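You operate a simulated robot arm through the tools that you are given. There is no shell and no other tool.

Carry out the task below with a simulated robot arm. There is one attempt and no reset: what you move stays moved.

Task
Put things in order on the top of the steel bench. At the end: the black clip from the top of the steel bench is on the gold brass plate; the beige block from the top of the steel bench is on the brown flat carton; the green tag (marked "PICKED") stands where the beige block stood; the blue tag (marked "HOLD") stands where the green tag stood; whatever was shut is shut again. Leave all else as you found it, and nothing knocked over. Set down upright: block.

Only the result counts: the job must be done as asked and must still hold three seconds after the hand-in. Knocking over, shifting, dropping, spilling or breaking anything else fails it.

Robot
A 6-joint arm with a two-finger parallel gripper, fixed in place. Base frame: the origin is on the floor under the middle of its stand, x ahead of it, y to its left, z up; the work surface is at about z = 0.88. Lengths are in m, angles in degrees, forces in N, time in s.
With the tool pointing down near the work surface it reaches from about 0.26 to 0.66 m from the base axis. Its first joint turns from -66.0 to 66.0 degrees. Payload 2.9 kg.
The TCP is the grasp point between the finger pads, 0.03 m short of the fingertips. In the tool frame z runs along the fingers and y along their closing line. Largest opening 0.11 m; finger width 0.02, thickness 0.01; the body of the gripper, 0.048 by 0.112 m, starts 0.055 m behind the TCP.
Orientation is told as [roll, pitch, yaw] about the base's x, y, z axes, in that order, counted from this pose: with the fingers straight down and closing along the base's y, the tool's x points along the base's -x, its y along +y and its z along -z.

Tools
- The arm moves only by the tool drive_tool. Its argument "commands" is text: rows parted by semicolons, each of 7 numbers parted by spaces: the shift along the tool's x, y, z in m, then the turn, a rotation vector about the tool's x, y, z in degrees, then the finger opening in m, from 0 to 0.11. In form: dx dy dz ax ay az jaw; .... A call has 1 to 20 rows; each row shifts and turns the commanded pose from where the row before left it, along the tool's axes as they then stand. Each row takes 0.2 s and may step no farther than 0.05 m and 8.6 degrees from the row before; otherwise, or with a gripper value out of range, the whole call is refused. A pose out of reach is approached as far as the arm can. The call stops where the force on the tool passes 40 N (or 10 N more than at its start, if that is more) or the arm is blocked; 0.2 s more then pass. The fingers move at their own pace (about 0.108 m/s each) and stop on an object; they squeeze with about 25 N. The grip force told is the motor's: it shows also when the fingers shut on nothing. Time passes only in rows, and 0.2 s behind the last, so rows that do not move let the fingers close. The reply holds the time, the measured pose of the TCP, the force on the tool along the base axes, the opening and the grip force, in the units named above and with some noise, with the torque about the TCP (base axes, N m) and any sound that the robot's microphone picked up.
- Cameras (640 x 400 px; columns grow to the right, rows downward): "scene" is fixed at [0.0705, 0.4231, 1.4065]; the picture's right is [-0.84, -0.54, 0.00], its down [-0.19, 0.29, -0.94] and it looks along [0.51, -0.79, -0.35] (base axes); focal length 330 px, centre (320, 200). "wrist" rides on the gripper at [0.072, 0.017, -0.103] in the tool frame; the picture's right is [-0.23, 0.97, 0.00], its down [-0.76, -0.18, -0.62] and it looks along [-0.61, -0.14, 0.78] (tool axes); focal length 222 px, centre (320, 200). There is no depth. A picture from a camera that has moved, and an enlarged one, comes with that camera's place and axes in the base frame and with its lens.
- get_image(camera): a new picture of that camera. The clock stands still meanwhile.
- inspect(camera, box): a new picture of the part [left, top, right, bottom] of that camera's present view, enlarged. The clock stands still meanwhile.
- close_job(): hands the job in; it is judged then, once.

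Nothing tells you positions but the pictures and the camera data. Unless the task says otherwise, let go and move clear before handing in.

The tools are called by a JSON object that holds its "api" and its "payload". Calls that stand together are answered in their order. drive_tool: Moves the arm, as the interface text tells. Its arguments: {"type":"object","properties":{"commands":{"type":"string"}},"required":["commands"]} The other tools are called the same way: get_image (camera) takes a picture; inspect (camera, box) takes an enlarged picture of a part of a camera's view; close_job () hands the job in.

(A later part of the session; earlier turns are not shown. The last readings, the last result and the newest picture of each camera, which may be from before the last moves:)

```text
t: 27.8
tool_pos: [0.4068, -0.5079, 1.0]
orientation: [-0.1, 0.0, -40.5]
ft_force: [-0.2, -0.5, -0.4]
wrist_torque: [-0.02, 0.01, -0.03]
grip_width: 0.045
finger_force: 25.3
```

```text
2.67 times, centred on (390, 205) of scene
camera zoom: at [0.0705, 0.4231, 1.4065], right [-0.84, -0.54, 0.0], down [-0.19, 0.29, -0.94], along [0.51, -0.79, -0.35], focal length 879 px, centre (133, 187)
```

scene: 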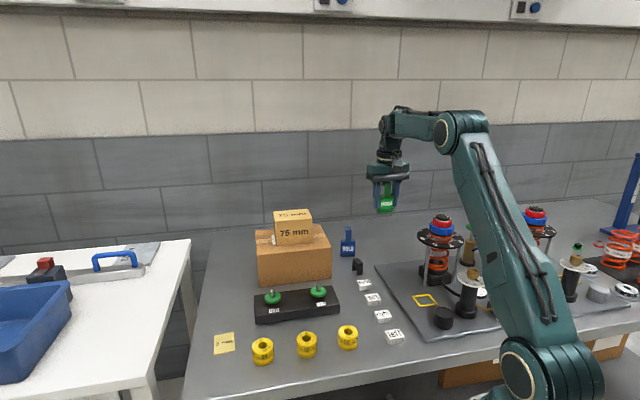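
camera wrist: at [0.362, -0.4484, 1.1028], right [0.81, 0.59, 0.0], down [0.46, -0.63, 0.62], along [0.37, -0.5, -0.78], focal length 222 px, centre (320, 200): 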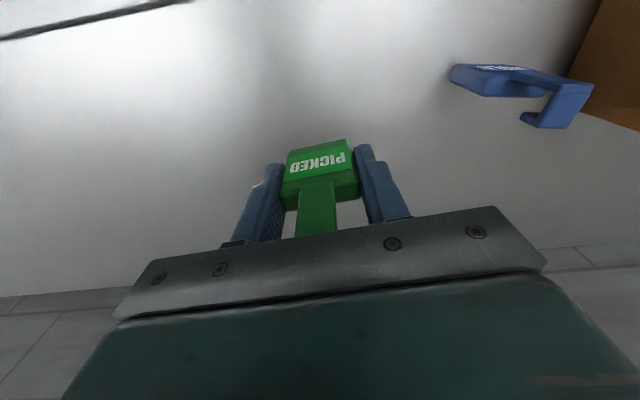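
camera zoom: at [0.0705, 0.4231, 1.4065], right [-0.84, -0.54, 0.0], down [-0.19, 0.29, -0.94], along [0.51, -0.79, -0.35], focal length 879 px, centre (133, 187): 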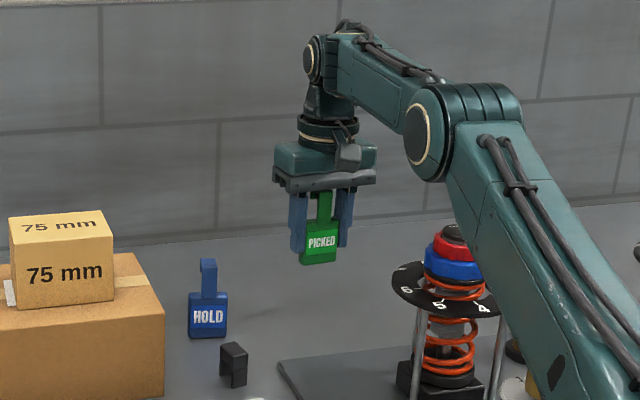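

{"api": "drive_tool", "payload": {"commands": "-0.0025 0.0008 0.03 0 0 0 0.03; 0 0 0.03 0 0 0 0.03; 0 0 0.009 0 0 0 0.03; 0 0 0 0 0 0 0.03"}}

{"api": "get_image", "payload": {"camera": "wrist"}}

{"api": "inspect", "payload": {"camera": "scene", "box": [340, 190, 440, 280]}}

```text
t: 28.8
tool_pos: [0.4093, -0.5093, 0.9301]
orientation: [0.0, 0.1, -40.5]
ft_force: [0.5, -0.7, -0.2]
wrist_torque: [0.02, 0.0, -0.05]
grip_width: 0.0452
finger_force: 24.9
```

```text
taken
camera wrist: at [0.3652, -0.4486, 1.0336], right [0.81, 0.59, 0.0], down [0.46, -0.63, 0.62], along [0.37, -0.5, -0.78], focal length 222 px, centre (320, 200)
```

wrist: 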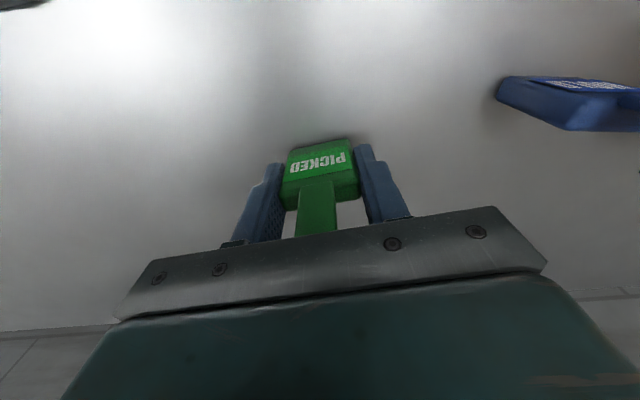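

```text
4.44 times, centred on (390, 235) of scene
camera zoom: at [0.0705, 0.4231, 1.4065], right [-0.84, -0.54, 0.0], down [-0.19, 0.29, -0.94], along [0.51, -0.79, -0.35], focal length 1466 px, centre (9, 44)
```

zoom: 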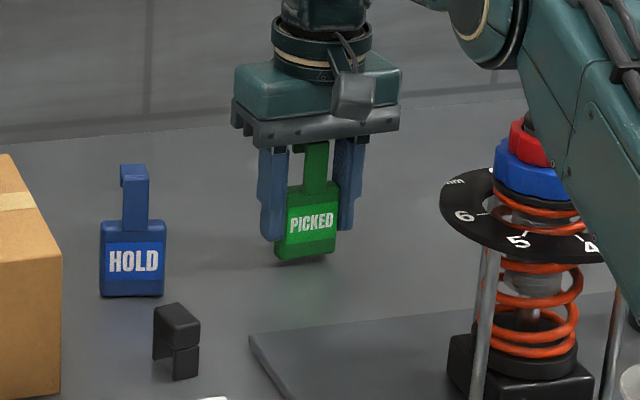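

{"api": "drive_tool", "payload": {"commands": "0 0 0.002 0 0 0 0.03; 0 0 0.001 0 0 0 0.03; 0 0 0 0 0 0 0.03"}}

```text
t: 29.6
tool_pos: [0.41, -0.5064, 0.9275]
orientation: [-0.1, 0.1, -40.5]
ft_force: [0.4, 0.0, -0.5]
wrist_torque: [-0.02, -0.02, -0.01]
grip_width: 0.0451
finger_force: 24.7
```

{"api": "drive_tool", "payload": {"commands": "0 0 0.001 0 0 0 0.03; 0 0 0 0 0 0 0.03"}}

{"api": "inspect", "payload": {"camera": "scene", "box": [360, 220, 420, 270]}}

```text
t: 30.2
tool_pos: [0.4121, -0.5072, 0.9267]
orientation: [0.1, -0.1, -40.6]
ft_force: [-0.6, -0.2, 1.4]
wrist_torque: [0.01, -0.04, 0.01]
grip_width: 0.0452
finger_force: 25.1
```

```text
8.00 times, centred on (390, 245) of scene
camera zoom: at [0.0705, 0.4231, 1.4065], right [-0.84, -0.54, 0.0], down [-0.19, 0.29, -0.94], along [0.51, -0.79, -0.35], focal length 2638 px, centre (-240, -160)
```

zoom: 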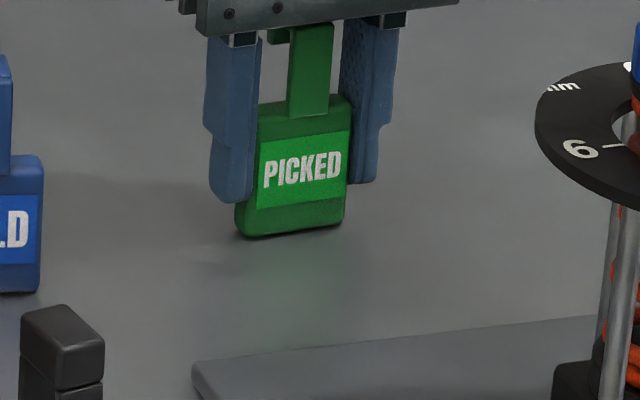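

{"api": "drive_tool", "payload": {"commands": "0 0 0.0007 0 0 0 0.03; 0 0 0 0 0 0 0.03"}}

```text
t: 30.8
tool_pos: [0.4103, -0.5069, 0.9266]
orientation: [0.0, -0.1, -40.5]
ft_force: [-0.3, -0.2, 2.8]
wrist_torque: [-0.04, 0.05, -0.02]
grip_width: 0.045
finger_force: 25.3
```

Contact confirmed (+2.8 N). Opening gently to 0.064.

{"api": "drive_tool", "payload": {"commands": "0 0 0 0 0 0 0.052; 0 0 0 0 0 0 0.06; 0 0 0 0 0 0 0.066; 0 0 0 0 0 0 0.066"}}

{"api": "inspect", "payload": {"camera": "scene", "box": [360, 220, 420, 270]}}

{"api": "get_image", "payload": {"camera": "wrist"}}

```text
t: 31.8
tool_pos: [0.4101, -0.5051, 0.9266]
orientation: [0.0, 0.1, -40.4]
ft_force: [0.7, 0.5, 0.0]
wrist_torque: [0.0, 0.03, 0.01]
grip_width: 0.0663
finger_force: 0.0
```

```text
8.00 times, centred on (390, 245) of scene
camera zoom: at [0.0705, 0.4231, 1.4065], right [-0.84, -0.54, 0.0], down [-0.19, 0.29, -0.94], along [0.51, -0.79, -0.35], focal length 2638 px, centre (-240, -160)
```

zoom: 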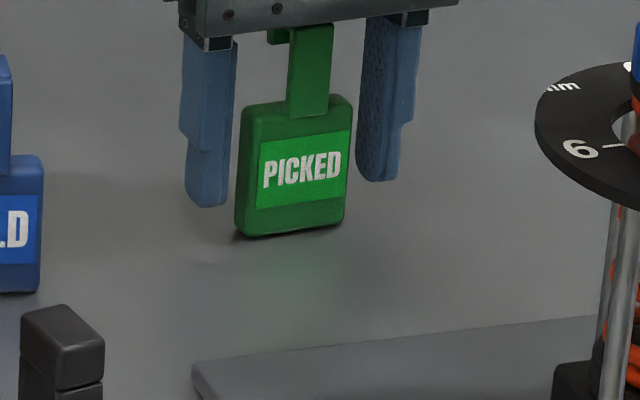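

```text
taken
camera wrist: at [0.3661, -0.4478, 1.0293], right [0.81, 0.59, 0.0], down [0.46, -0.63, 0.62], along [0.37, -0.5, -0.78], focal length 222 px, centre (320, 200)
```

wrist: 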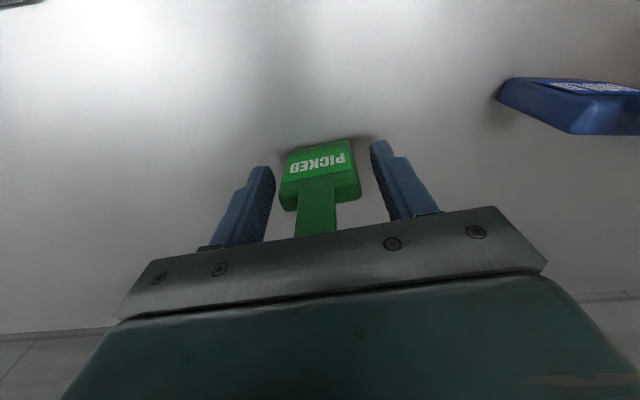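

Green tag stands freely where the block stood. Rising, yawing to -52° and moving above the blue tag.

{"api": "drive_tool", "payload": {"commands": "0 0 -0.02 0 0 0 0.066; 0 0 -0.04 0 0 0 0.066; 0 0 -0.05 0 0 0 0.066; 0 0 -0.015 0 0 5.75 0.066; 0 0 0 0 0 5.75 0.066; 0.0092 0.0339 0 0 0 0 0.066; 0.0092 0.0339 0 0 0 0 0.066; 0.0092 0.0339 0 0 0 0 0.066; 0.0092 0.0339 0 0 0 0 0.066; 0 0 0 0 0 0 0.066"}}

{"api": "get_image", "payload": {"camera": "wrist"}}

{"api": "get_image", "payload": {"camera": "scene"}}

```text
t: 34.0
tool_pos: [0.496, -0.3938, 1.0502]
orientation: [0.0, 0.0, -52.0]
ft_force: [-0.3, -0.7, -0.3]
wrist_torque: [0.0, 0.0, -0.01]
grip_width: 0.066
finger_force: 0.1
```

```text
taken
camera wrist: at [0.4633, -0.3275, 1.1533], right [0.91, 0.42, 0.0], down [0.33, -0.71, 0.62], along [0.26, -0.57, -0.78], focal length 222 px, centre (320, 200)
```

wrist: 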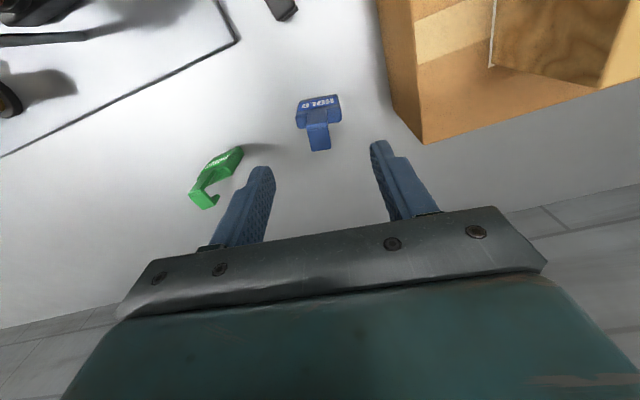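

```text
taken
```

scene: 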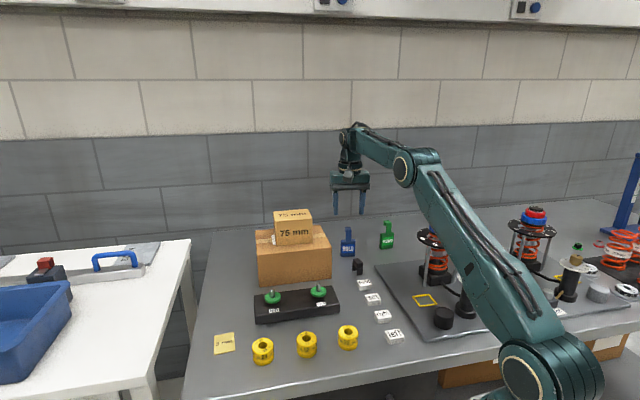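

{"api": "inspect", "payload": {"camera": "wrist", "box": [260, 80, 380, 170]}}

```text
4.44 times, centred on (320, 125) of wrist
camera zoom: at [0.4633, -0.3275, 1.1533], right [0.91, 0.42, 0.0], down [0.33, -0.71, 0.62], along [0.26, -0.57, -0.78], focal length 987 px, centre (320, 533)
```

zoom: 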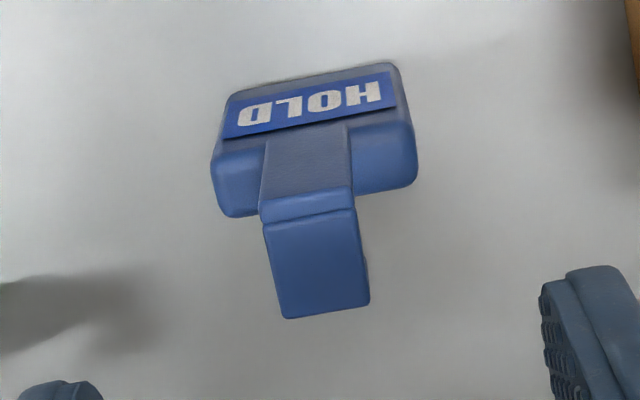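

The blue tag is ~1.5 mm off in Y and ~2° in yaw relative to the tool. Correcting, then descending.

{"api": "drive_tool", "payload": {"commands": "0 -0.0015 0 0 0 2 0.066; 0 0 0.03 0 0 0 0.066; 0 0 0.03 0 0 0 0.066; 0 0 0 0 0 0 0.066"}}

{"api": "get_image", "payload": {"camera": "wrist"}}

{"api": "inspect", "payload": {"camera": "scene", "box": [310, 170, 410, 290]}}

```text
t: 35.0
tool_pos: [0.4943, -0.3937, 0.9915]
orientation: [0.0, 0.1, -54.0]
ft_force: [-0.2, 0.0, 0.5]
wrist_torque: [0.02, 0.03, 0.01]
grip_width: 0.0658
finger_force: 0.1
```

```text
taken
camera wrist: at [0.4643, -0.3269, 1.0942], right [0.92, 0.39, 0.0], down [0.3, -0.72, 0.62], along [0.24, -0.57, -0.78], focal length 222 px, centre (320, 200)
```

wrist: 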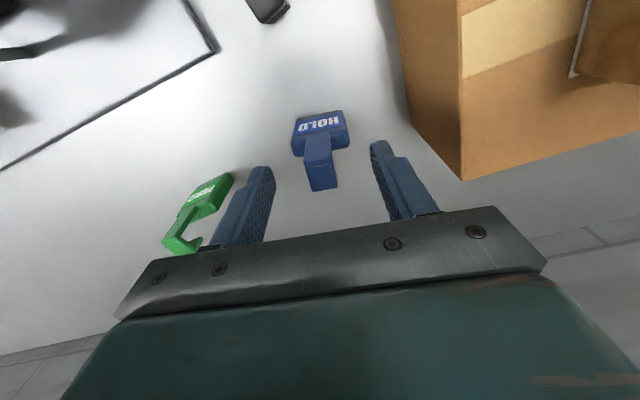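

```text
3.33 times, centred on (360, 230) of scene
camera zoom: at [0.0705, 0.4231, 1.4065], right [-0.84, -0.54, 0.0], down [-0.19, 0.29, -0.94], along [0.51, -0.79, -0.35], focal length 1099 px, centre (187, 100)
```

zoom: 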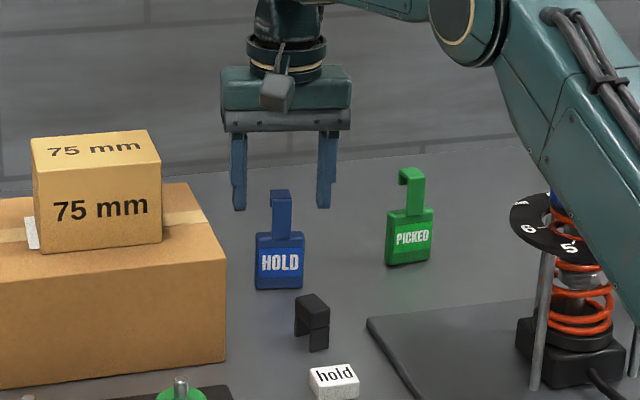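

{"api": "drive_tool", "payload": {"commands": "0 0 0.03 0 0 0 0.066; 0 0 0.025 0 0 0 0.066; 0 0 0.009 0 0 0 0.066; 0 0 0 0 0 0 0.066"}}

{"api": "get_image", "payload": {"camera": "wrist"}}

{"api": "inspect", "payload": {"camera": "scene", "box": [310, 190, 400, 290]}}

```text
t: 36.0
tool_pos: [0.4942, -0.3959, 0.9268]
orientation: [0.0, 0.0, -54.0]
ft_force: [0.0, 0.0, 0.1]
wrist_torque: [-0.02, 0.02, 0.03]
grip_width: 0.0659
finger_force: 0.0
```

```text
taken
camera wrist: at [0.4649, -0.3277, 1.0292], right [0.92, 0.39, 0.0], down [0.3, -0.72, 0.62], along [0.24, -0.57, -0.78], focal length 222 px, centre (320, 200)
```

wrist: 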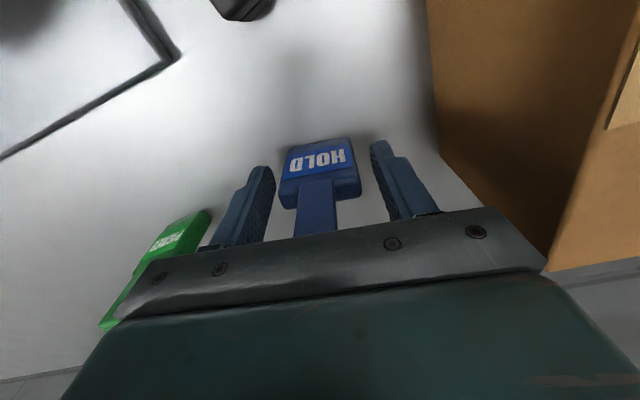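

```text
4.00 times, centred on (355, 240) of scene
camera zoom: at [0.0705, 0.4231, 1.4065], right [-0.84, -0.54, 0.0], down [-0.19, 0.29, -0.94], along [0.51, -0.79, -0.35], focal length 1319 px, centre (180, 40)
```

zoom: 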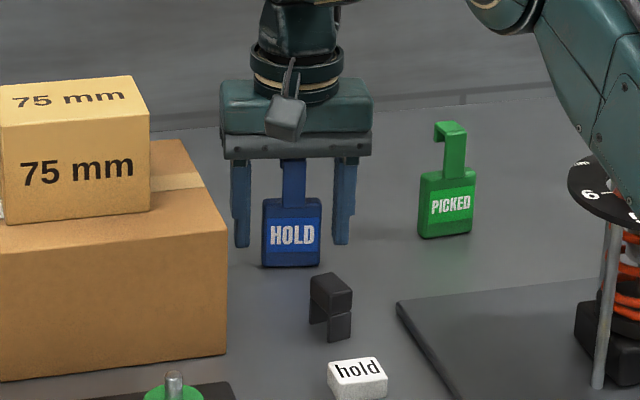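

The view matches the green-tag grasp almost exactly. Closing.

{"api": "drive_tool", "payload": {"commands": "0 0 0 0 0 0 0.052; 0 0 0 0 0 0 0.044; 0 0 0 0 0 0 0.034; 0 0 0 0 0 0 0.03; 0 0 0 0 0 0 0.03"}}

{"api": "get_image", "payload": {"camera": "wrist"}}

```text
t: 37.2
tool_pos: [0.4942, -0.3959, 0.9267]
orientation: [0.0, 0.0, -54.0]
ft_force: [1.1, -0.5, -0.9]
wrist_torque: [-0.03, -0.03, -0.01]
grip_width: 0.045
finger_force: 24.7
```

```text
taken
camera wrist: at [0.4649, -0.3277, 1.0294], right [0.92, 0.39, 0.0], down [0.3, -0.72, 0.62], along [0.24, -0.57, -0.78], focal length 222 px, centre (320, 200)
```

wrist: 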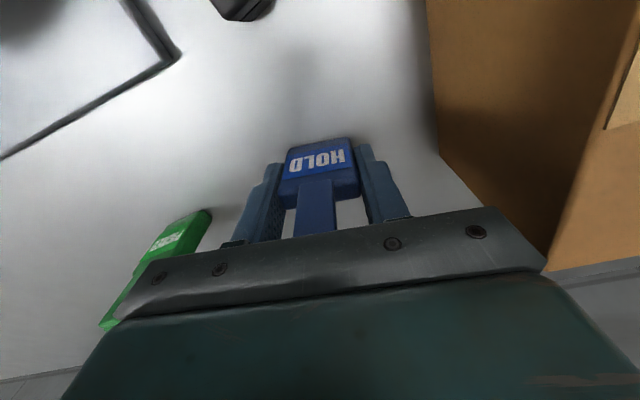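

{"api": "drive_tool", "payload": {"commands": "0 0 -0.02 0 0 0 0.03; 0 0 -0.05 0 0 0 0.03; 0 0 -0.05 0 0 0 0.03; 0 0 0 0 0 0 0.03"}}

{"api": "inspect", "payload": {"camera": "scene", "box": [260, 170, 420, 290]}}

```text
t: 38.2
tool_pos: [0.4973, -0.3961, 1.0465]
orientation: [0.0, 0.0, -54.0]
ft_force: [0.4, -0.8, -0.7]
wrist_torque: [-0.02, 0.01, 0.0]
grip_width: 0.0448
finger_force: 25.1
```

```text
3.33 times, centred on (340, 230) of scene
camera zoom: at [0.0705, 0.4231, 1.4065], right [-0.84, -0.54, 0.0], down [-0.19, 0.29, -0.94], along [0.51, -0.79, -0.35], focal length 1099 px, centre (253, 100)
```

zoom: 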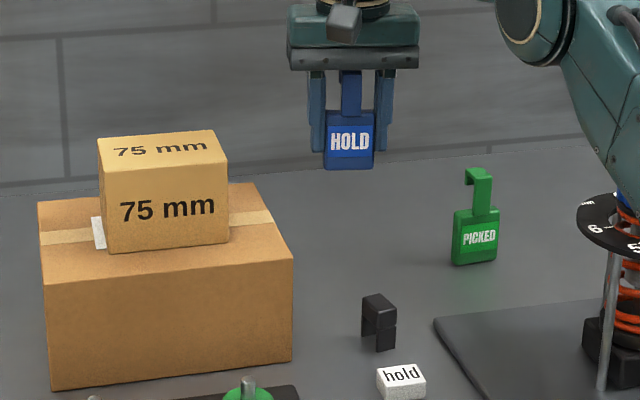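

Blue tag lifted cleanly. Carrying it inward around the carton and on to the green tag's old spot.

{"api": "drive_tool", "payload": {"commands": "0.0303 -0.0009 -0.0125 0 0 0 0.03; 0.0303 -0.0009 -0.0125 0 0 0 0.03; 0.0303 -0.0009 -0.0125 0 0 0 0.03; 0.0303 -0.0009 -0.0125 0 0 0 0.03; 0.03 0.0267 0 0 0 0 0.03; 0.03 0.0267 0 0 0 0 0.03; 0.03 0.0267 0 0 0 0 0.03; 0.03 0.0267 0 0 0 0 0.03; 0.03 0.0267 0 0 0 0 0.03; 0 0 0 0 0 -6.75 0.03; 0 0 0 0 0 -6.75 0.03; -0.0139 0.0329 0 0 0 0 0.03; -0.0139 0.0329 0 0 0 0 0.03; -0.0139 0.0329 0 0 0 0 0.03; -0.0139 0.0329 0 0 0 0 0.03; -0.0139 0.0329 0 0 0 0 0.03; 0 0 0 0 0 0 0.03"}}

{"api": "get_image", "payload": {"camera": "scene"}}

{"api": "get_image", "payload": {"camera": "wrist"}}

```text
t: 41.8
tool_pos: [0.5978, -0.0196, 1.0986]
orientation: [0.0, 0.0, -40.5]
ft_force: [0.2, 0.1, -0.7]
wrist_torque: [-0.04, 0.02, 0.02]
grip_width: 0.0451
finger_force: 25.2
```

```text
taken
```

scene: 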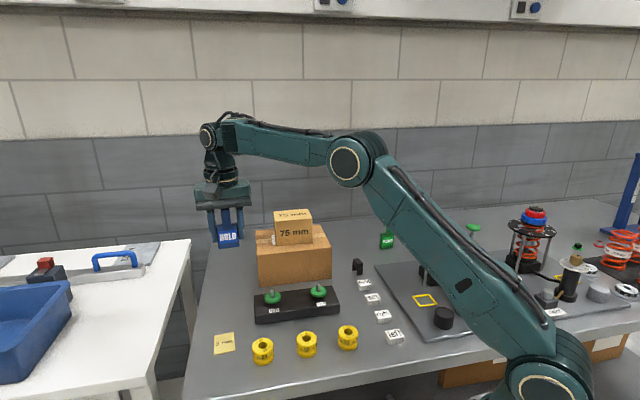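

```text
taken
camera wrist: at [0.5527, 0.0402, 1.2011], right [0.81, 0.59, 0.0], down [0.46, -0.63, 0.62], along [0.37, -0.5, -0.78], focal length 222 px, centre (320, 200)
```

wrist: 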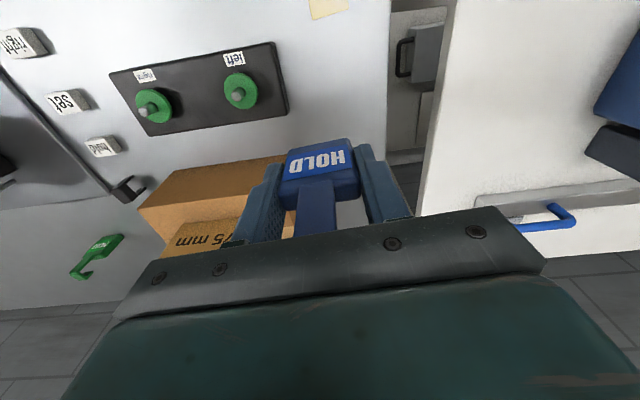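

{"api": "drive_tool", "payload": {"commands": "-0.0137 0.0193 0.02 0 0 0 0.03; 0 0 0.04 0 0 0 0.03; 0 0 0.04 0 0 0 0.03; 0 0 0 0 0 0 0.03"}}

{"api": "get_image", "payload": {"camera": "wrist"}}

```text
t: 42.8
tool_pos: [0.6226, -0.0146, 0.9978]
orientation: [0.0, 0.1, -40.5]
ft_force: [-0.3, -1.0, -1.2]
wrist_torque: [0.0, 0.01, -0.02]
grip_width: 0.0452
finger_force: 24.8
```

```text
taken
camera wrist: at [0.5775, 0.0436, 1.1007], right [0.81, 0.59, 0.0], down [0.46, -0.63, 0.62], along [0.37, -0.5, -0.78], focal length 222 px, centre (320, 200)
```

wrist: 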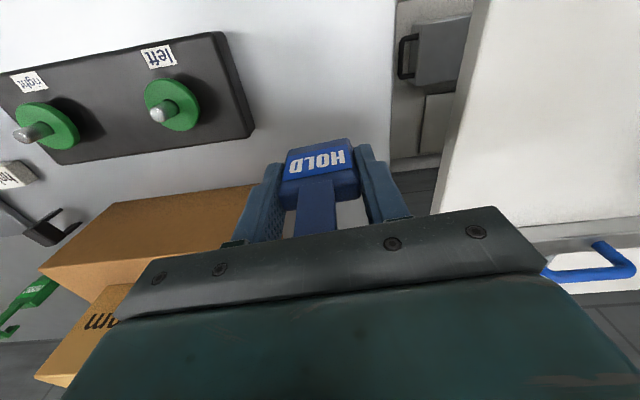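

{"api": "drive_tool", "payload": {"commands": "0.0026 0.0006 0.03 0 0 0 0.03; 0 0 0.03 0 0 0 0.03; 0 0 0.007 0 0 0 0.03; 0 0 0 0 0 0 0.03"}}

{"api": "get_image", "payload": {"camera": "wrist"}}

{"api": "inspect", "payload": {"camera": "scene", "box": [190, 210, 280, 320]}}

```text
t: 43.8
tool_pos: [0.6206, -0.0123, 0.9305]
orientation: [0.0, 0.0, -40.5]
ft_force: [-0.2, 0.7, -1.4]
wrist_torque: [0.02, 0.03, 0.01]
grip_width: 0.0451
finger_force: 25.4
```

```text
taken
camera wrist: at [0.5758, 0.0468, 1.0335], right [0.81, 0.59, 0.0], down [0.46, -0.63, 0.62], along [0.37, -0.5, -0.78], focal length 222 px, centre (320, 200)
```

wrist: 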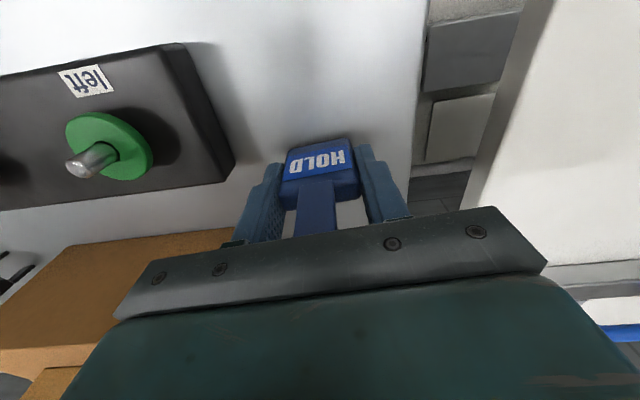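

```text
3.64 times, centred on (235, 265) of scene
camera zoom: at [0.0705, 0.4231, 1.4065], right [-0.84, -0.54, 0.0], down [-0.19, 0.29, -0.94], along [0.51, -0.79, -0.35], focal length 1199 px, centre (629, -36)
```

zoom: 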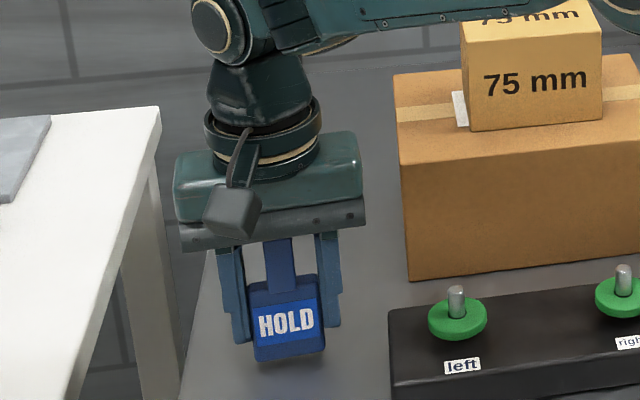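

Position matches the green tag's grasp pose within ~1 mm. Lowering the last millimetres.

{"api": "drive_tool", "payload": {"commands": "0 0 0.002 0 0 0 0.03; 0 0 0.001 0 0 0 0.03; 0 0 0 0 0 0 0.03"}}

```text
t: 44.6
tool_pos: [0.6201, -0.0134, 0.9273]
orientation: [0.0, 0.0, -40.5]
ft_force: [-0.4, -0.8, 0.0]
wrist_torque: [0.03, 0.0, 0.0]
grip_width: 0.0449
finger_force: 25.3
```

{"api": "drive_tool", "payload": {"commands": "0 0 0.001 0 0 0 0.03; 0 0 0 0 0 0 0.03"}}

```text
t: 45.2
tool_pos: [0.6202, -0.0133, 0.9269]
orientation: [0.1, -0.1, -40.5]
ft_force: [0.0, -0.5, 0.7]
wrist_torque: [0.0, 0.01, 0.02]
grip_width: 0.0449
finger_force: 24.8
```

{"api": "drive_tool", "payload": {"commands": "0 0 0.0007 0 0 0 0.03; 0 0 0 0 0 0 0.03"}}

```text
t: 45.8
tool_pos: [0.6204, -0.0121, 0.9273]
orientation: [0.2, -0.1, -40.5]
ft_force: [-1.1, -0.5, 5.8]
wrist_torque: [-0.06, 0.09, -0.01]
grip_width: 0.0451
finger_force: 25.0
```

Contact reached. Easing off 0.4 mm and opening.

{"api": "drive_tool", "payload": {"commands": "0 0 -0.0004 0 0 0 0.03; 0 0 0 0 0 0 0.052; 0 0 0 0 0 0 0.06; 0 0 0 0 0 0 0.064; 0 0 0 0 0 0 0.064"}}

{"api": "inspect", "payload": {"camera": "scene", "box": [190, 210, 280, 320]}}

{"api": "get_image", "payload": {"camera": "wrist"}}

```text
t: 47.0
tool_pos: [0.6208, -0.0117, 0.9263]
orientation: [0.0, 0.0, -40.5]
ft_force: [0.5, 0.3, 0.3]
wrist_torque: [0.02, -0.01, -0.01]
grip_width: 0.0642
finger_force: 0.1
```

```text
3.64 times, centred on (235, 265) of scene
camera zoom: at [0.0705, 0.4231, 1.4065], right [-0.84, -0.54, 0.0], down [-0.19, 0.29, -0.94], along [0.51, -0.79, -0.35], focal length 1199 px, centre (629, -36)
```

zoom: 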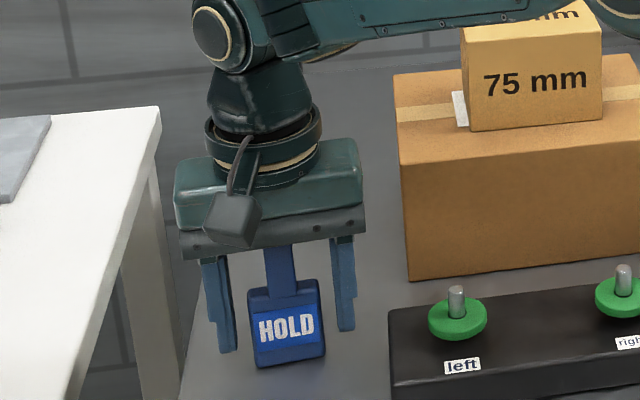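

```text
taken
camera wrist: at [0.5759, 0.047, 1.0284], right [0.81, 0.59, 0.0], down [0.46, -0.63, 0.62], along [0.37, -0.5, -0.78], focal length 222 px, centre (320, 200)
```

wrist: 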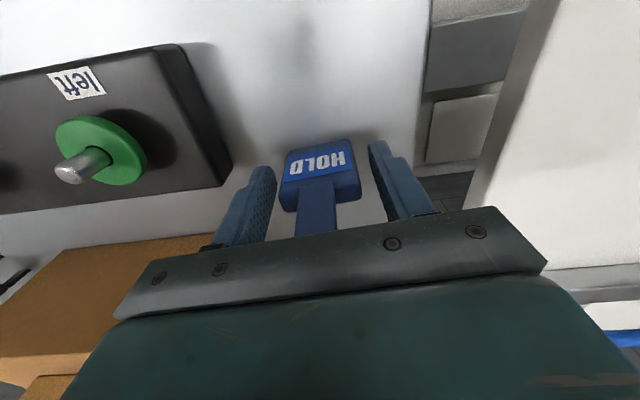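

Blue tag now stands exactly where the green one did. Rising and heading back to above the clip with yaw -33.5°.

{"api": "drive_tool", "payload": {"commands": "0 0 -0.02 0 0 0 0.064; 0 0 -0.05 0 0 0 0.064; 0 0 -0.05 0 0 0 0.064; 0.0172 -0.0323 -0.006 0 0 0 0.06; 0.0172 -0.0323 -0.006 0 0 0 0.06; 0.0172 -0.0323 -0.006 0 0 0 0.06; 0.0172 -0.0323 -0.006 0 0 0 0.06; 0.0172 -0.0323 -0.006 0 0 0 0.06; -0.0235 -0.0339 0 0 0 0 0.06; -0.0235 -0.0339 0 0 0 0 0.06; -0.0235 -0.0339 0 0 0 0 0.06; -0.0235 -0.0339 0 0 0 0 0.06; -0.0235 -0.0339 0 0 0 0 0.06; -0.0235 -0.0339 0 0 0 0 0.06; 0 0 0 0 0 -7 0.06; 0 0 0 0 0 0 0.06"}}

{"api": "get_image", "payload": {"camera": "scene"}}

{"api": "get_image", "payload": {"camera": "wrist"}}

```text
t: 50.4
tool_pos: [0.4265, -0.326, 1.0756]
orientation: [0.0, 0.1, -33.5]
ft_force: [-0.4, 0.0, -0.2]
wrist_torque: [0.01, 0.0, 0.02]
grip_width: 0.0601
finger_force: 0.1
```

```text
taken
```

scene: 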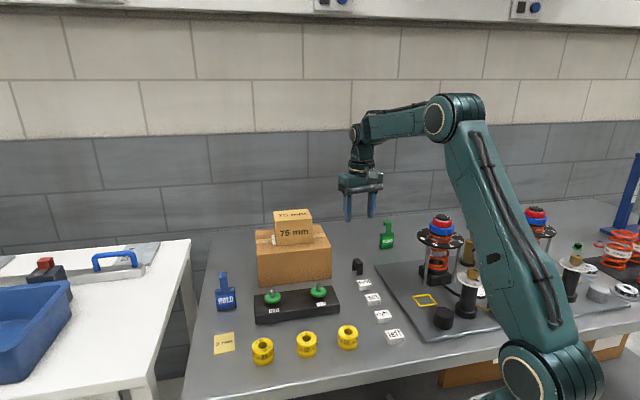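

```text
taken
camera wrist: at [0.3749, -0.2723, 1.1783], right [0.73, 0.69, 0.0], down [0.54, -0.57, 0.62], along [0.43, -0.45, -0.78], focal length 222 px, centre (320, 200)
```

wrist: 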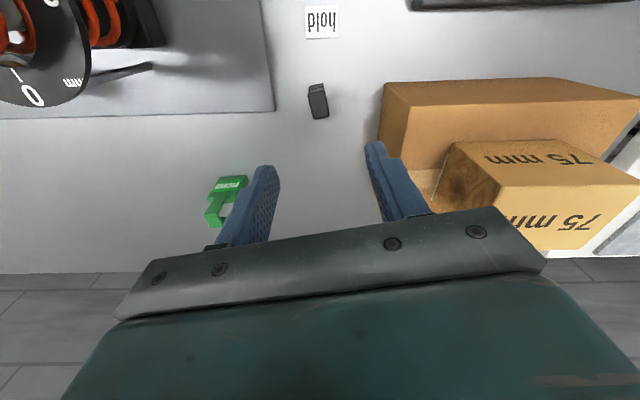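

{"api": "inspect", "payload": {"camera": "wrist", "box": [270, 65, 370, 145]}}

{"api": "inspect", "payload": {"camera": "scene", "box": [340, 250, 380, 280]}}

```text
5.00 times, centred on (320, 105) of wrist
camera zoom: at [0.3749, -0.2723, 1.1783], right [0.73, 0.69, 0.0], down [0.54, -0.57, 0.62], along [0.43, -0.45, -0.78], focal length 1111 px, centre (320, 675)
```

zoom: 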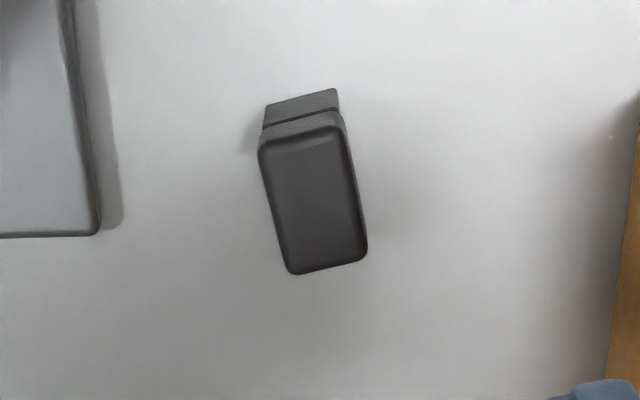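

```text
13.33 times, centred on (360, 265) of scene
camera zoom: at [0.0705, 0.4231, 1.4065], right [-0.84, -0.54, 0.0], down [-0.19, 0.29, -0.94], along [0.51, -0.79, -0.35], focal length 4397 px, centre (-213, -667)
```

zoom: 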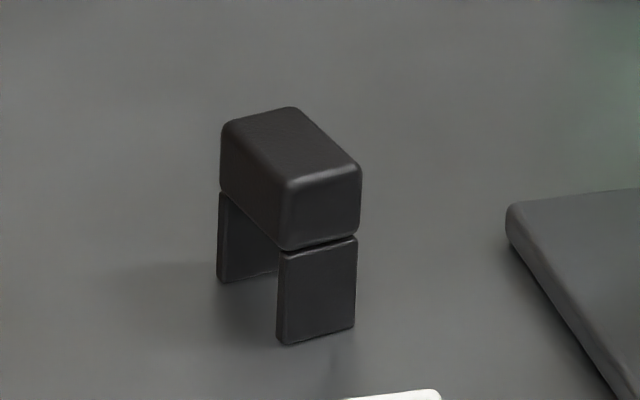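

Clip measured: about 0.028 x 0.019 x 0.040, within 1 mm and 1° of the tool axis. Centring and descending with an opening of 0.05.

{"api": "drive_tool", "payload": {"commands": "0.0007 -0.001 0.03 0 0 0 0.05; 0 0 0.04 0 0 0 0.05; 0 0 0.04 0 0 0 0.05; 0 0 0 0 0 0 0.05"}}

{"api": "get_image", "payload": {"camera": "wrist"}}

{"api": "inspect", "payload": {"camera": "scene", "box": [310, 190, 410, 290]}}

```text
t: 51.4
tool_pos: [0.4255, -0.3243, 0.9662]
orientation: [0.0, 0.0, -33.5]
ft_force: [0.4, 0.0, 0.0]
wrist_torque: [0.01, -0.03, -0.01]
grip_width: 0.0501
finger_force: 0.0
```

```text
taken
camera wrist: at [0.3738, -0.2708, 1.0683], right [0.73, 0.69, 0.0], down [0.54, -0.57, 0.62], along [0.43, -0.45, -0.78], focal length 222 px, centre (320, 200)
```

wrist: 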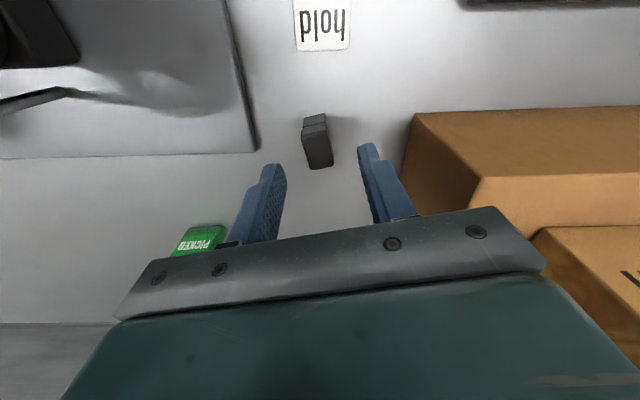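

```text
4.00 times, centred on (360, 240) of scene
camera zoom: at [0.0705, 0.4231, 1.4065], right [-0.84, -0.54, 0.0], down [-0.19, 0.29, -0.94], along [0.51, -0.79, -0.35], focal length 1319 px, centre (160, 40)
```

zoom: 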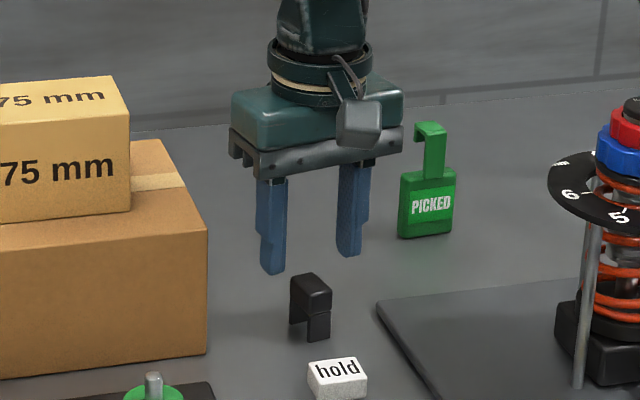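

{"api": "drive_tool", "payload": {"commands": "0 0 0.025 0 0 0 0.05; 0 0 0.022 0 0 0 0.05; 0 0 0 0 0 0 0.05"}}

{"api": "get_image", "payload": {"camera": "wrist"}}

{"api": "inspect", "payload": {"camera": "scene", "box": [320, 200, 400, 290]}}

```text
t: 52.2
tool_pos: [0.4247, -0.3248, 0.9186]
orientation: [0.0, 0.0, -33.5]
ft_force: [1.1, -1.1, -0.3]
wrist_torque: [-0.01, -0.02, 0.01]
grip_width: 0.05
finger_force: 0.1
```

```text
taken
camera wrist: at [0.3731, -0.2717, 1.0227], right [0.73, 0.69, 0.0], down [0.54, -0.57, 0.62], along [0.43, -0.45, -0.78], focal length 222 px, centre (320, 200)
```

wrist: 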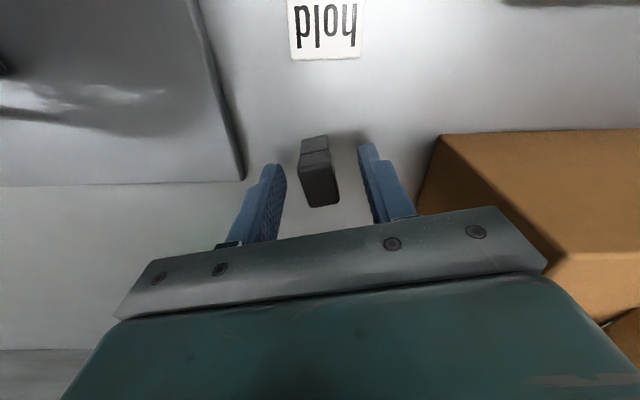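

```text
4.44 times, centred on (360, 245) of scene
camera zoom: at [0.0705, 0.4231, 1.4065], right [-0.84, -0.54, 0.0], down [-0.19, 0.29, -0.94], along [0.51, -0.79, -0.35], focal length 1466 px, centre (142, 0)
```

zoom: 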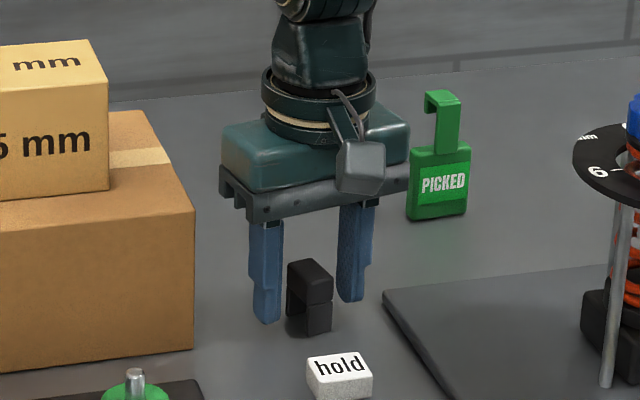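

Clip is centred between the fingers. Closing.

{"api": "drive_tool", "payload": {"commands": "0 0 0 0 0 0 0.035; 0 0 0 0 0 0 0.022; 0 0 0 0 0 0 0.014; 0 0 0 0 0 0 0.01; 0 0 0 0 0 0 0.01"}}

{"api": "get_image", "payload": {"camera": "wrist"}}

```text
t: 53.4
tool_pos: [0.4248, -0.3254, 0.9194]
orientation: [0.0, 0.0, -33.5]
ft_force: [0.5, 0.6, 0.5]
wrist_torque: [-0.02, 0.01, -0.01]
grip_width: 0.0187
finger_force: 25.4
```

```text
taken
camera wrist: at [0.3732, -0.2717, 1.023], right [0.73, 0.69, 0.0], down [0.54, -0.57, 0.62], along [0.43, -0.45, -0.78], focal length 222 px, centre (320, 200)
```

wrist: 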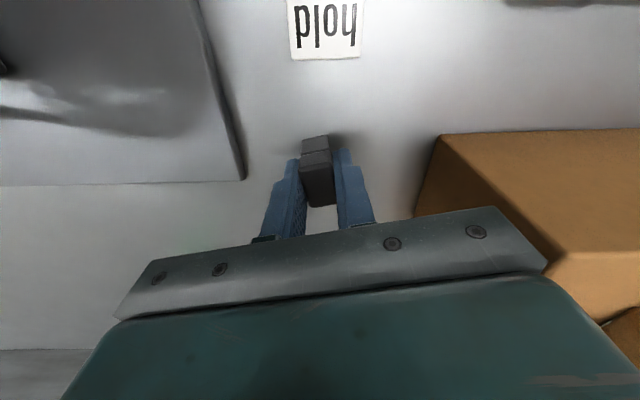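

Clip gripped (0.0187 m). Lifting and carrying it toward the brass plate at (0.538,0.071).

{"api": "drive_tool", "payload": {"commands": "0 0 -0.02 0 0 0 0.01; 0 0 -0.05 0 0 0 0.01; 0 0 -0.05 0 0 0 0.01; 0 0 0 0 0 0 0.01"}}

{"api": "get_image", "payload": {"camera": "wrist"}}

{"api": "inspect", "payload": {"camera": "scene", "box": [310, 160, 410, 290]}}

```text
t: 54.4
tool_pos: [0.4259, -0.3259, 1.0406]
orientation: [0.0, 0.0, -33.5]
ft_force: [0.7, -0.5, -1.0]
wrist_torque: [-0.01, -0.01, 0.03]
grip_width: 0.0189
finger_force: 25.5
```

```text
taken
camera wrist: at [0.3738, -0.2725, 1.1421], right [0.73, 0.69, 0.0], down [0.54, -0.57, 0.62], along [0.43, -0.45, -0.78], focal length 222 px, centre (320, 200)
```

wrist: 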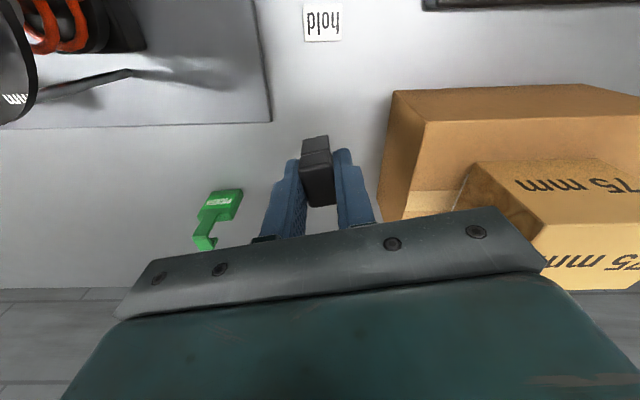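

```text
3.08 times, centred on (360, 225) of scene
camera zoom: at [0.0705, 0.4231, 1.4065], right [-0.84, -0.54, 0.0], down [-0.19, 0.29, -0.94], along [0.51, -0.79, -0.35], focal length 1015 px, centre (197, 123)
```

zoom: 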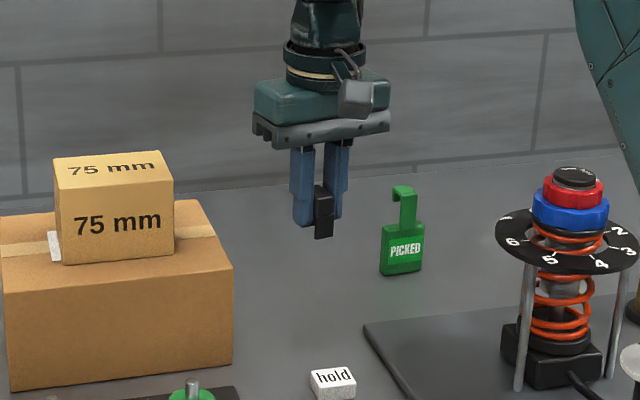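

{"api": "drive_tool", "payload": {"commands": "0.0235 0.0336 0 0 0 0 0.01; 0.0235 0.0336 0 0 0 0 0.01; 0.0235 0.0336 0 0 0 0 0.01; 0.0235 0.0336 0 0 0 0 0.01; 0.0235 0.0336 0 0 0 0 0.01; 0.0012 0.0374 0 0 0 0 0.01; 0.0012 0.0374 0 0 0 0 0.01; 0.0012 0.0374 0 0 0 0 0.01; 0.0012 0.0374 0 0 0 0 0.01; 0.0012 0.0374 0 0 0 0 0.01; 0.0012 0.0374 0 0 0 0 0.01; 0 0 0 0 0 7.5 0.01; 0 0 0 0 0 0 0.01"}}

{"api": "get_image", "payload": {"camera": "wrist"}}

{"api": "get_image", "payload": {"camera": "scene"}}

```text
t: 57.2
tool_pos: [0.5366, 0.0709, 1.0403]
orientation: [0.0, -0.1, -41.1]
ft_force: [-0.7, -1.0, 0.0]
wrist_torque: [0.01, 0.02, -0.03]
grip_width: 0.0188
finger_force: 25.1
```

```text
taken
camera wrist: at [0.4938, 0.1298, 1.1416], right [0.81, 0.58, 0.0], down [0.46, -0.63, 0.62], along [0.36, -0.51, -0.78], focal length 222 px, centre (320, 200)
```

wrist: 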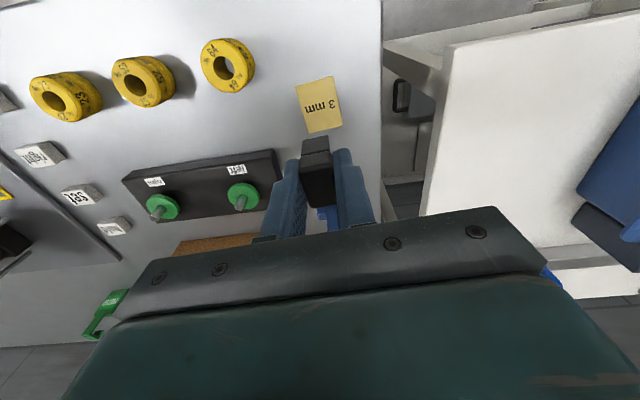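

```text
taken
```

scene: 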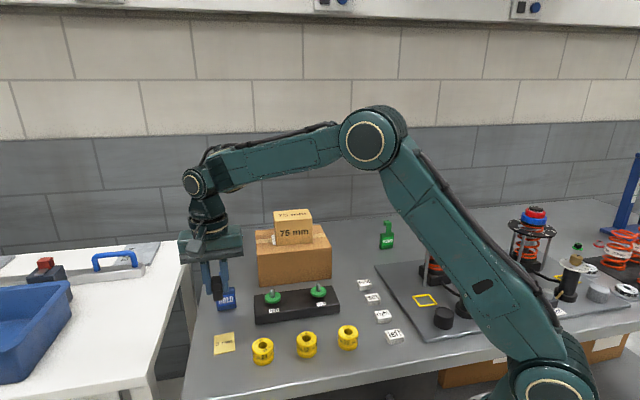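

{"api": "inspect", "payload": {"camera": "wrist", "box": [270, 60, 380, 150]}}

```text
4.44 times, centred on (325, 105) of wrist
camera zoom: at [0.4938, 0.1298, 1.1416], right [0.81, 0.58, 0.0], down [0.46, -0.63, 0.62], along [0.36, -0.51, -0.78], focal length 987 px, centre (298, 622)
```

zoom: 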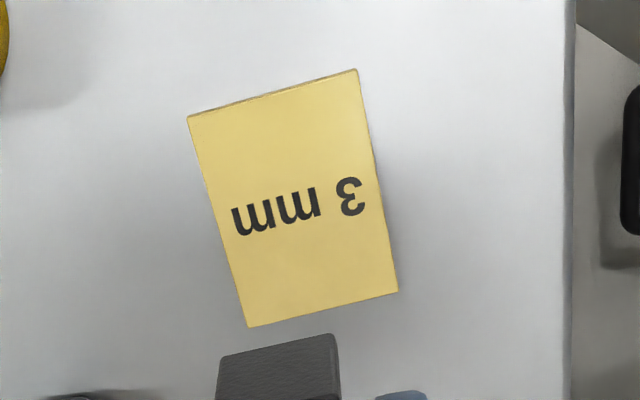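

The plate is centred and aligned with the tool within 1 mm. Lowering the clip toward it.

{"api": "drive_tool", "payload": {"commands": "0 0 0.04 0 0 0 0.01; 0 0 0.04 0 0 0 0.01; 0 0 0.027 0 0 0 0.01; 0 0 0 0 0 0 0.01"}}

{"api": "get_image", "payload": {"camera": "wrist"}}

{"api": "inspect", "payload": {"camera": "scene", "box": [180, 260, 280, 370]}}

```text
t: 58.2
tool_pos: [0.5368, 0.0718, 0.9306]
orientation: [0.0, 0.0, -41.0]
ft_force: [0.2, -0.8, 0.5]
wrist_torque: [-0.03, -0.02, 0.01]
grip_width: 0.019
finger_force: 24.7
```

```text
taken
camera wrist: at [0.4933, 0.1307, 1.0329], right [0.81, 0.59, 0.0], down [0.46, -0.63, 0.62], along [0.37, -0.51, -0.78], focal length 222 px, centre (320, 200)
```

wrist: 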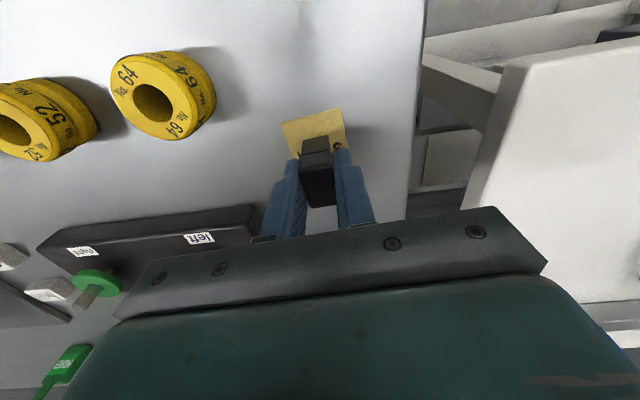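

```text
3.64 times, centred on (230, 315) of scene
camera zoom: at [0.0705, 0.4231, 1.4065], right [-0.84, -0.54, 0.0], down [-0.19, 0.29, -0.94], along [0.51, -0.79, -0.35], focal length 1199 px, centre (647, -218)
```

zoom: 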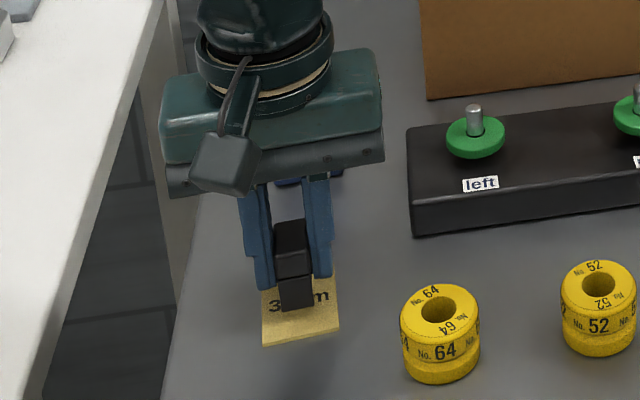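

{"api": "drive_tool", "payload": {"commands": "0 0 0.003 0 0 0 0.01; 0 0 0.002 0 0 0 0.01; 0 0 0 0 0 0 0.01"}}

```text
t: 59.0
tool_pos: [0.5351, 0.0701, 0.9268]
orientation: [0.0, 0.0, -41.0]
ft_force: [0.1, 0.1, 0.4]
wrist_torque: [0.0, -0.01, -0.01]
grip_width: 0.0189
finger_force: 24.8
```

{"api": "drive_tool", "payload": {"commands": "0 0 0.001 0 0 0 0.01; 0 0 0.001 0 0 0 0.01; 0 0 0 0 0 0 0.01"}}

```text
t: 59.8
tool_pos: [0.5371, 0.0705, 0.9257]
orientation: [0.0, 0.0, -41.0]
ft_force: [1.3, 0.8, -0.1]
wrist_torque: [0.03, -0.03, 0.02]
grip_width: 0.019
finger_force: 25.0
```

{"api": "drive_tool", "payload": {"commands": "0 0 0.001 0 0 0 0.01; 0 0 0 0 0 0 0.01"}}

{"api": "inspect", "payload": {"camera": "scene", "box": [200, 310, 250, 360]}}

```text
t: 60.4
tool_pos: [0.5376, 0.0701, 0.9241]
orientation: [0.0, 0.1, -41.0]
ft_force: [-0.6, 0.2, -0.1]
wrist_torque: [0.0, -0.03, -0.01]
grip_width: 0.0189
finger_force: 25.0
```

```text
8.00 times, centred on (225, 335) of scene
camera zoom: at [0.0705, 0.4231, 1.4065], right [-0.84, -0.54, 0.0], down [-0.19, 0.29, -0.94], along [0.51, -0.79, -0.35], focal length 2638 px, centre (1080, -880)
```

zoom: 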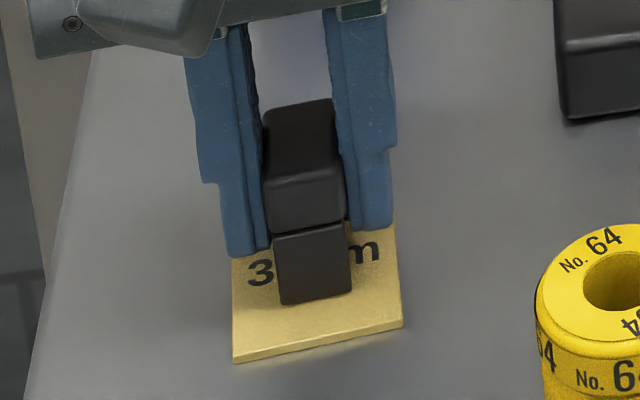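

{"api": "drive_tool", "payload": {"commands": "0 0 0.001 0 0 0 0.01; 0 0 0 0 0 0 0.01"}}

```text
t: 61.0
tool_pos: [0.5372, 0.0704, 0.9239]
orientation: [0.0, 0.0, -41.0]
ft_force: [-1.0, 0.3, 3.2]
wrist_torque: [0.0, 0.0, -0.01]
grip_width: 0.0187
finger_force: 25.3
```

Contact with the plate (+3.2 N). Opening the fingers.

{"api": "drive_tool", "payload": {"commands": "0 0 -0.0003 0 0 0 0.01; 0 0 0 0 0 0 0.024; 0 0 0 0 0 0 0.034; 0 0 0 0 0 0 0.044; 0 0 0 0 0 0 0.044"}}

{"api": "inspect", "payload": {"camera": "scene", "box": [200, 310, 250, 360]}}

{"api": "get_image", "payload": {"camera": "wrist"}}

```text
t: 62.2
tool_pos: [0.5363, 0.0705, 0.9223]
orientation: [0.1, 0.0, -41.0]
ft_force: [-0.1, 0.7, 0.0]
wrist_torque: [-0.01, 0.04, 0.0]
grip_width: 0.0442
finger_force: 0.1
```

```text
8.00 times, centred on (225, 335) of scene
camera zoom: at [0.0705, 0.4231, 1.4065], right [-0.84, -0.54, 0.0], down [-0.19, 0.29, -0.94], along [0.51, -0.79, -0.35], focal length 2638 px, centre (1080, -880)
```

zoom: 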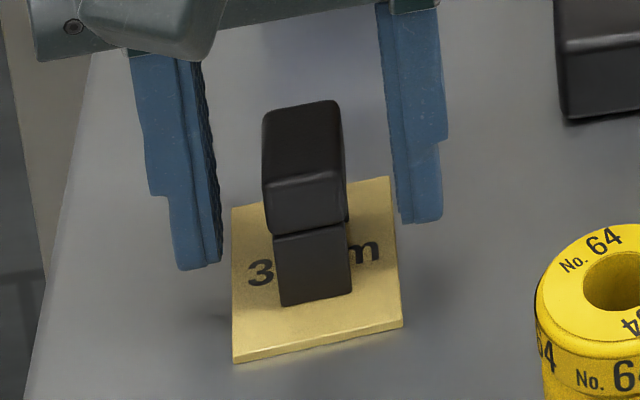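

```text
taken
camera wrist: at [0.493, 0.1299, 1.0256], right [0.81, 0.59, 0.0], down [0.46, -0.63, 0.62], along [0.37, -0.51, -0.78], focal length 222 px, centre (320, 200)
```

wrist: 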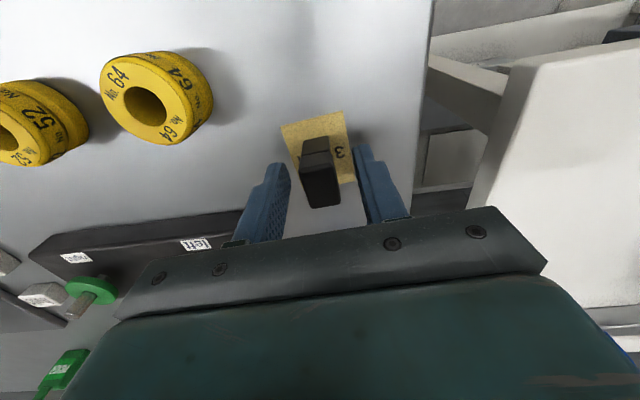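

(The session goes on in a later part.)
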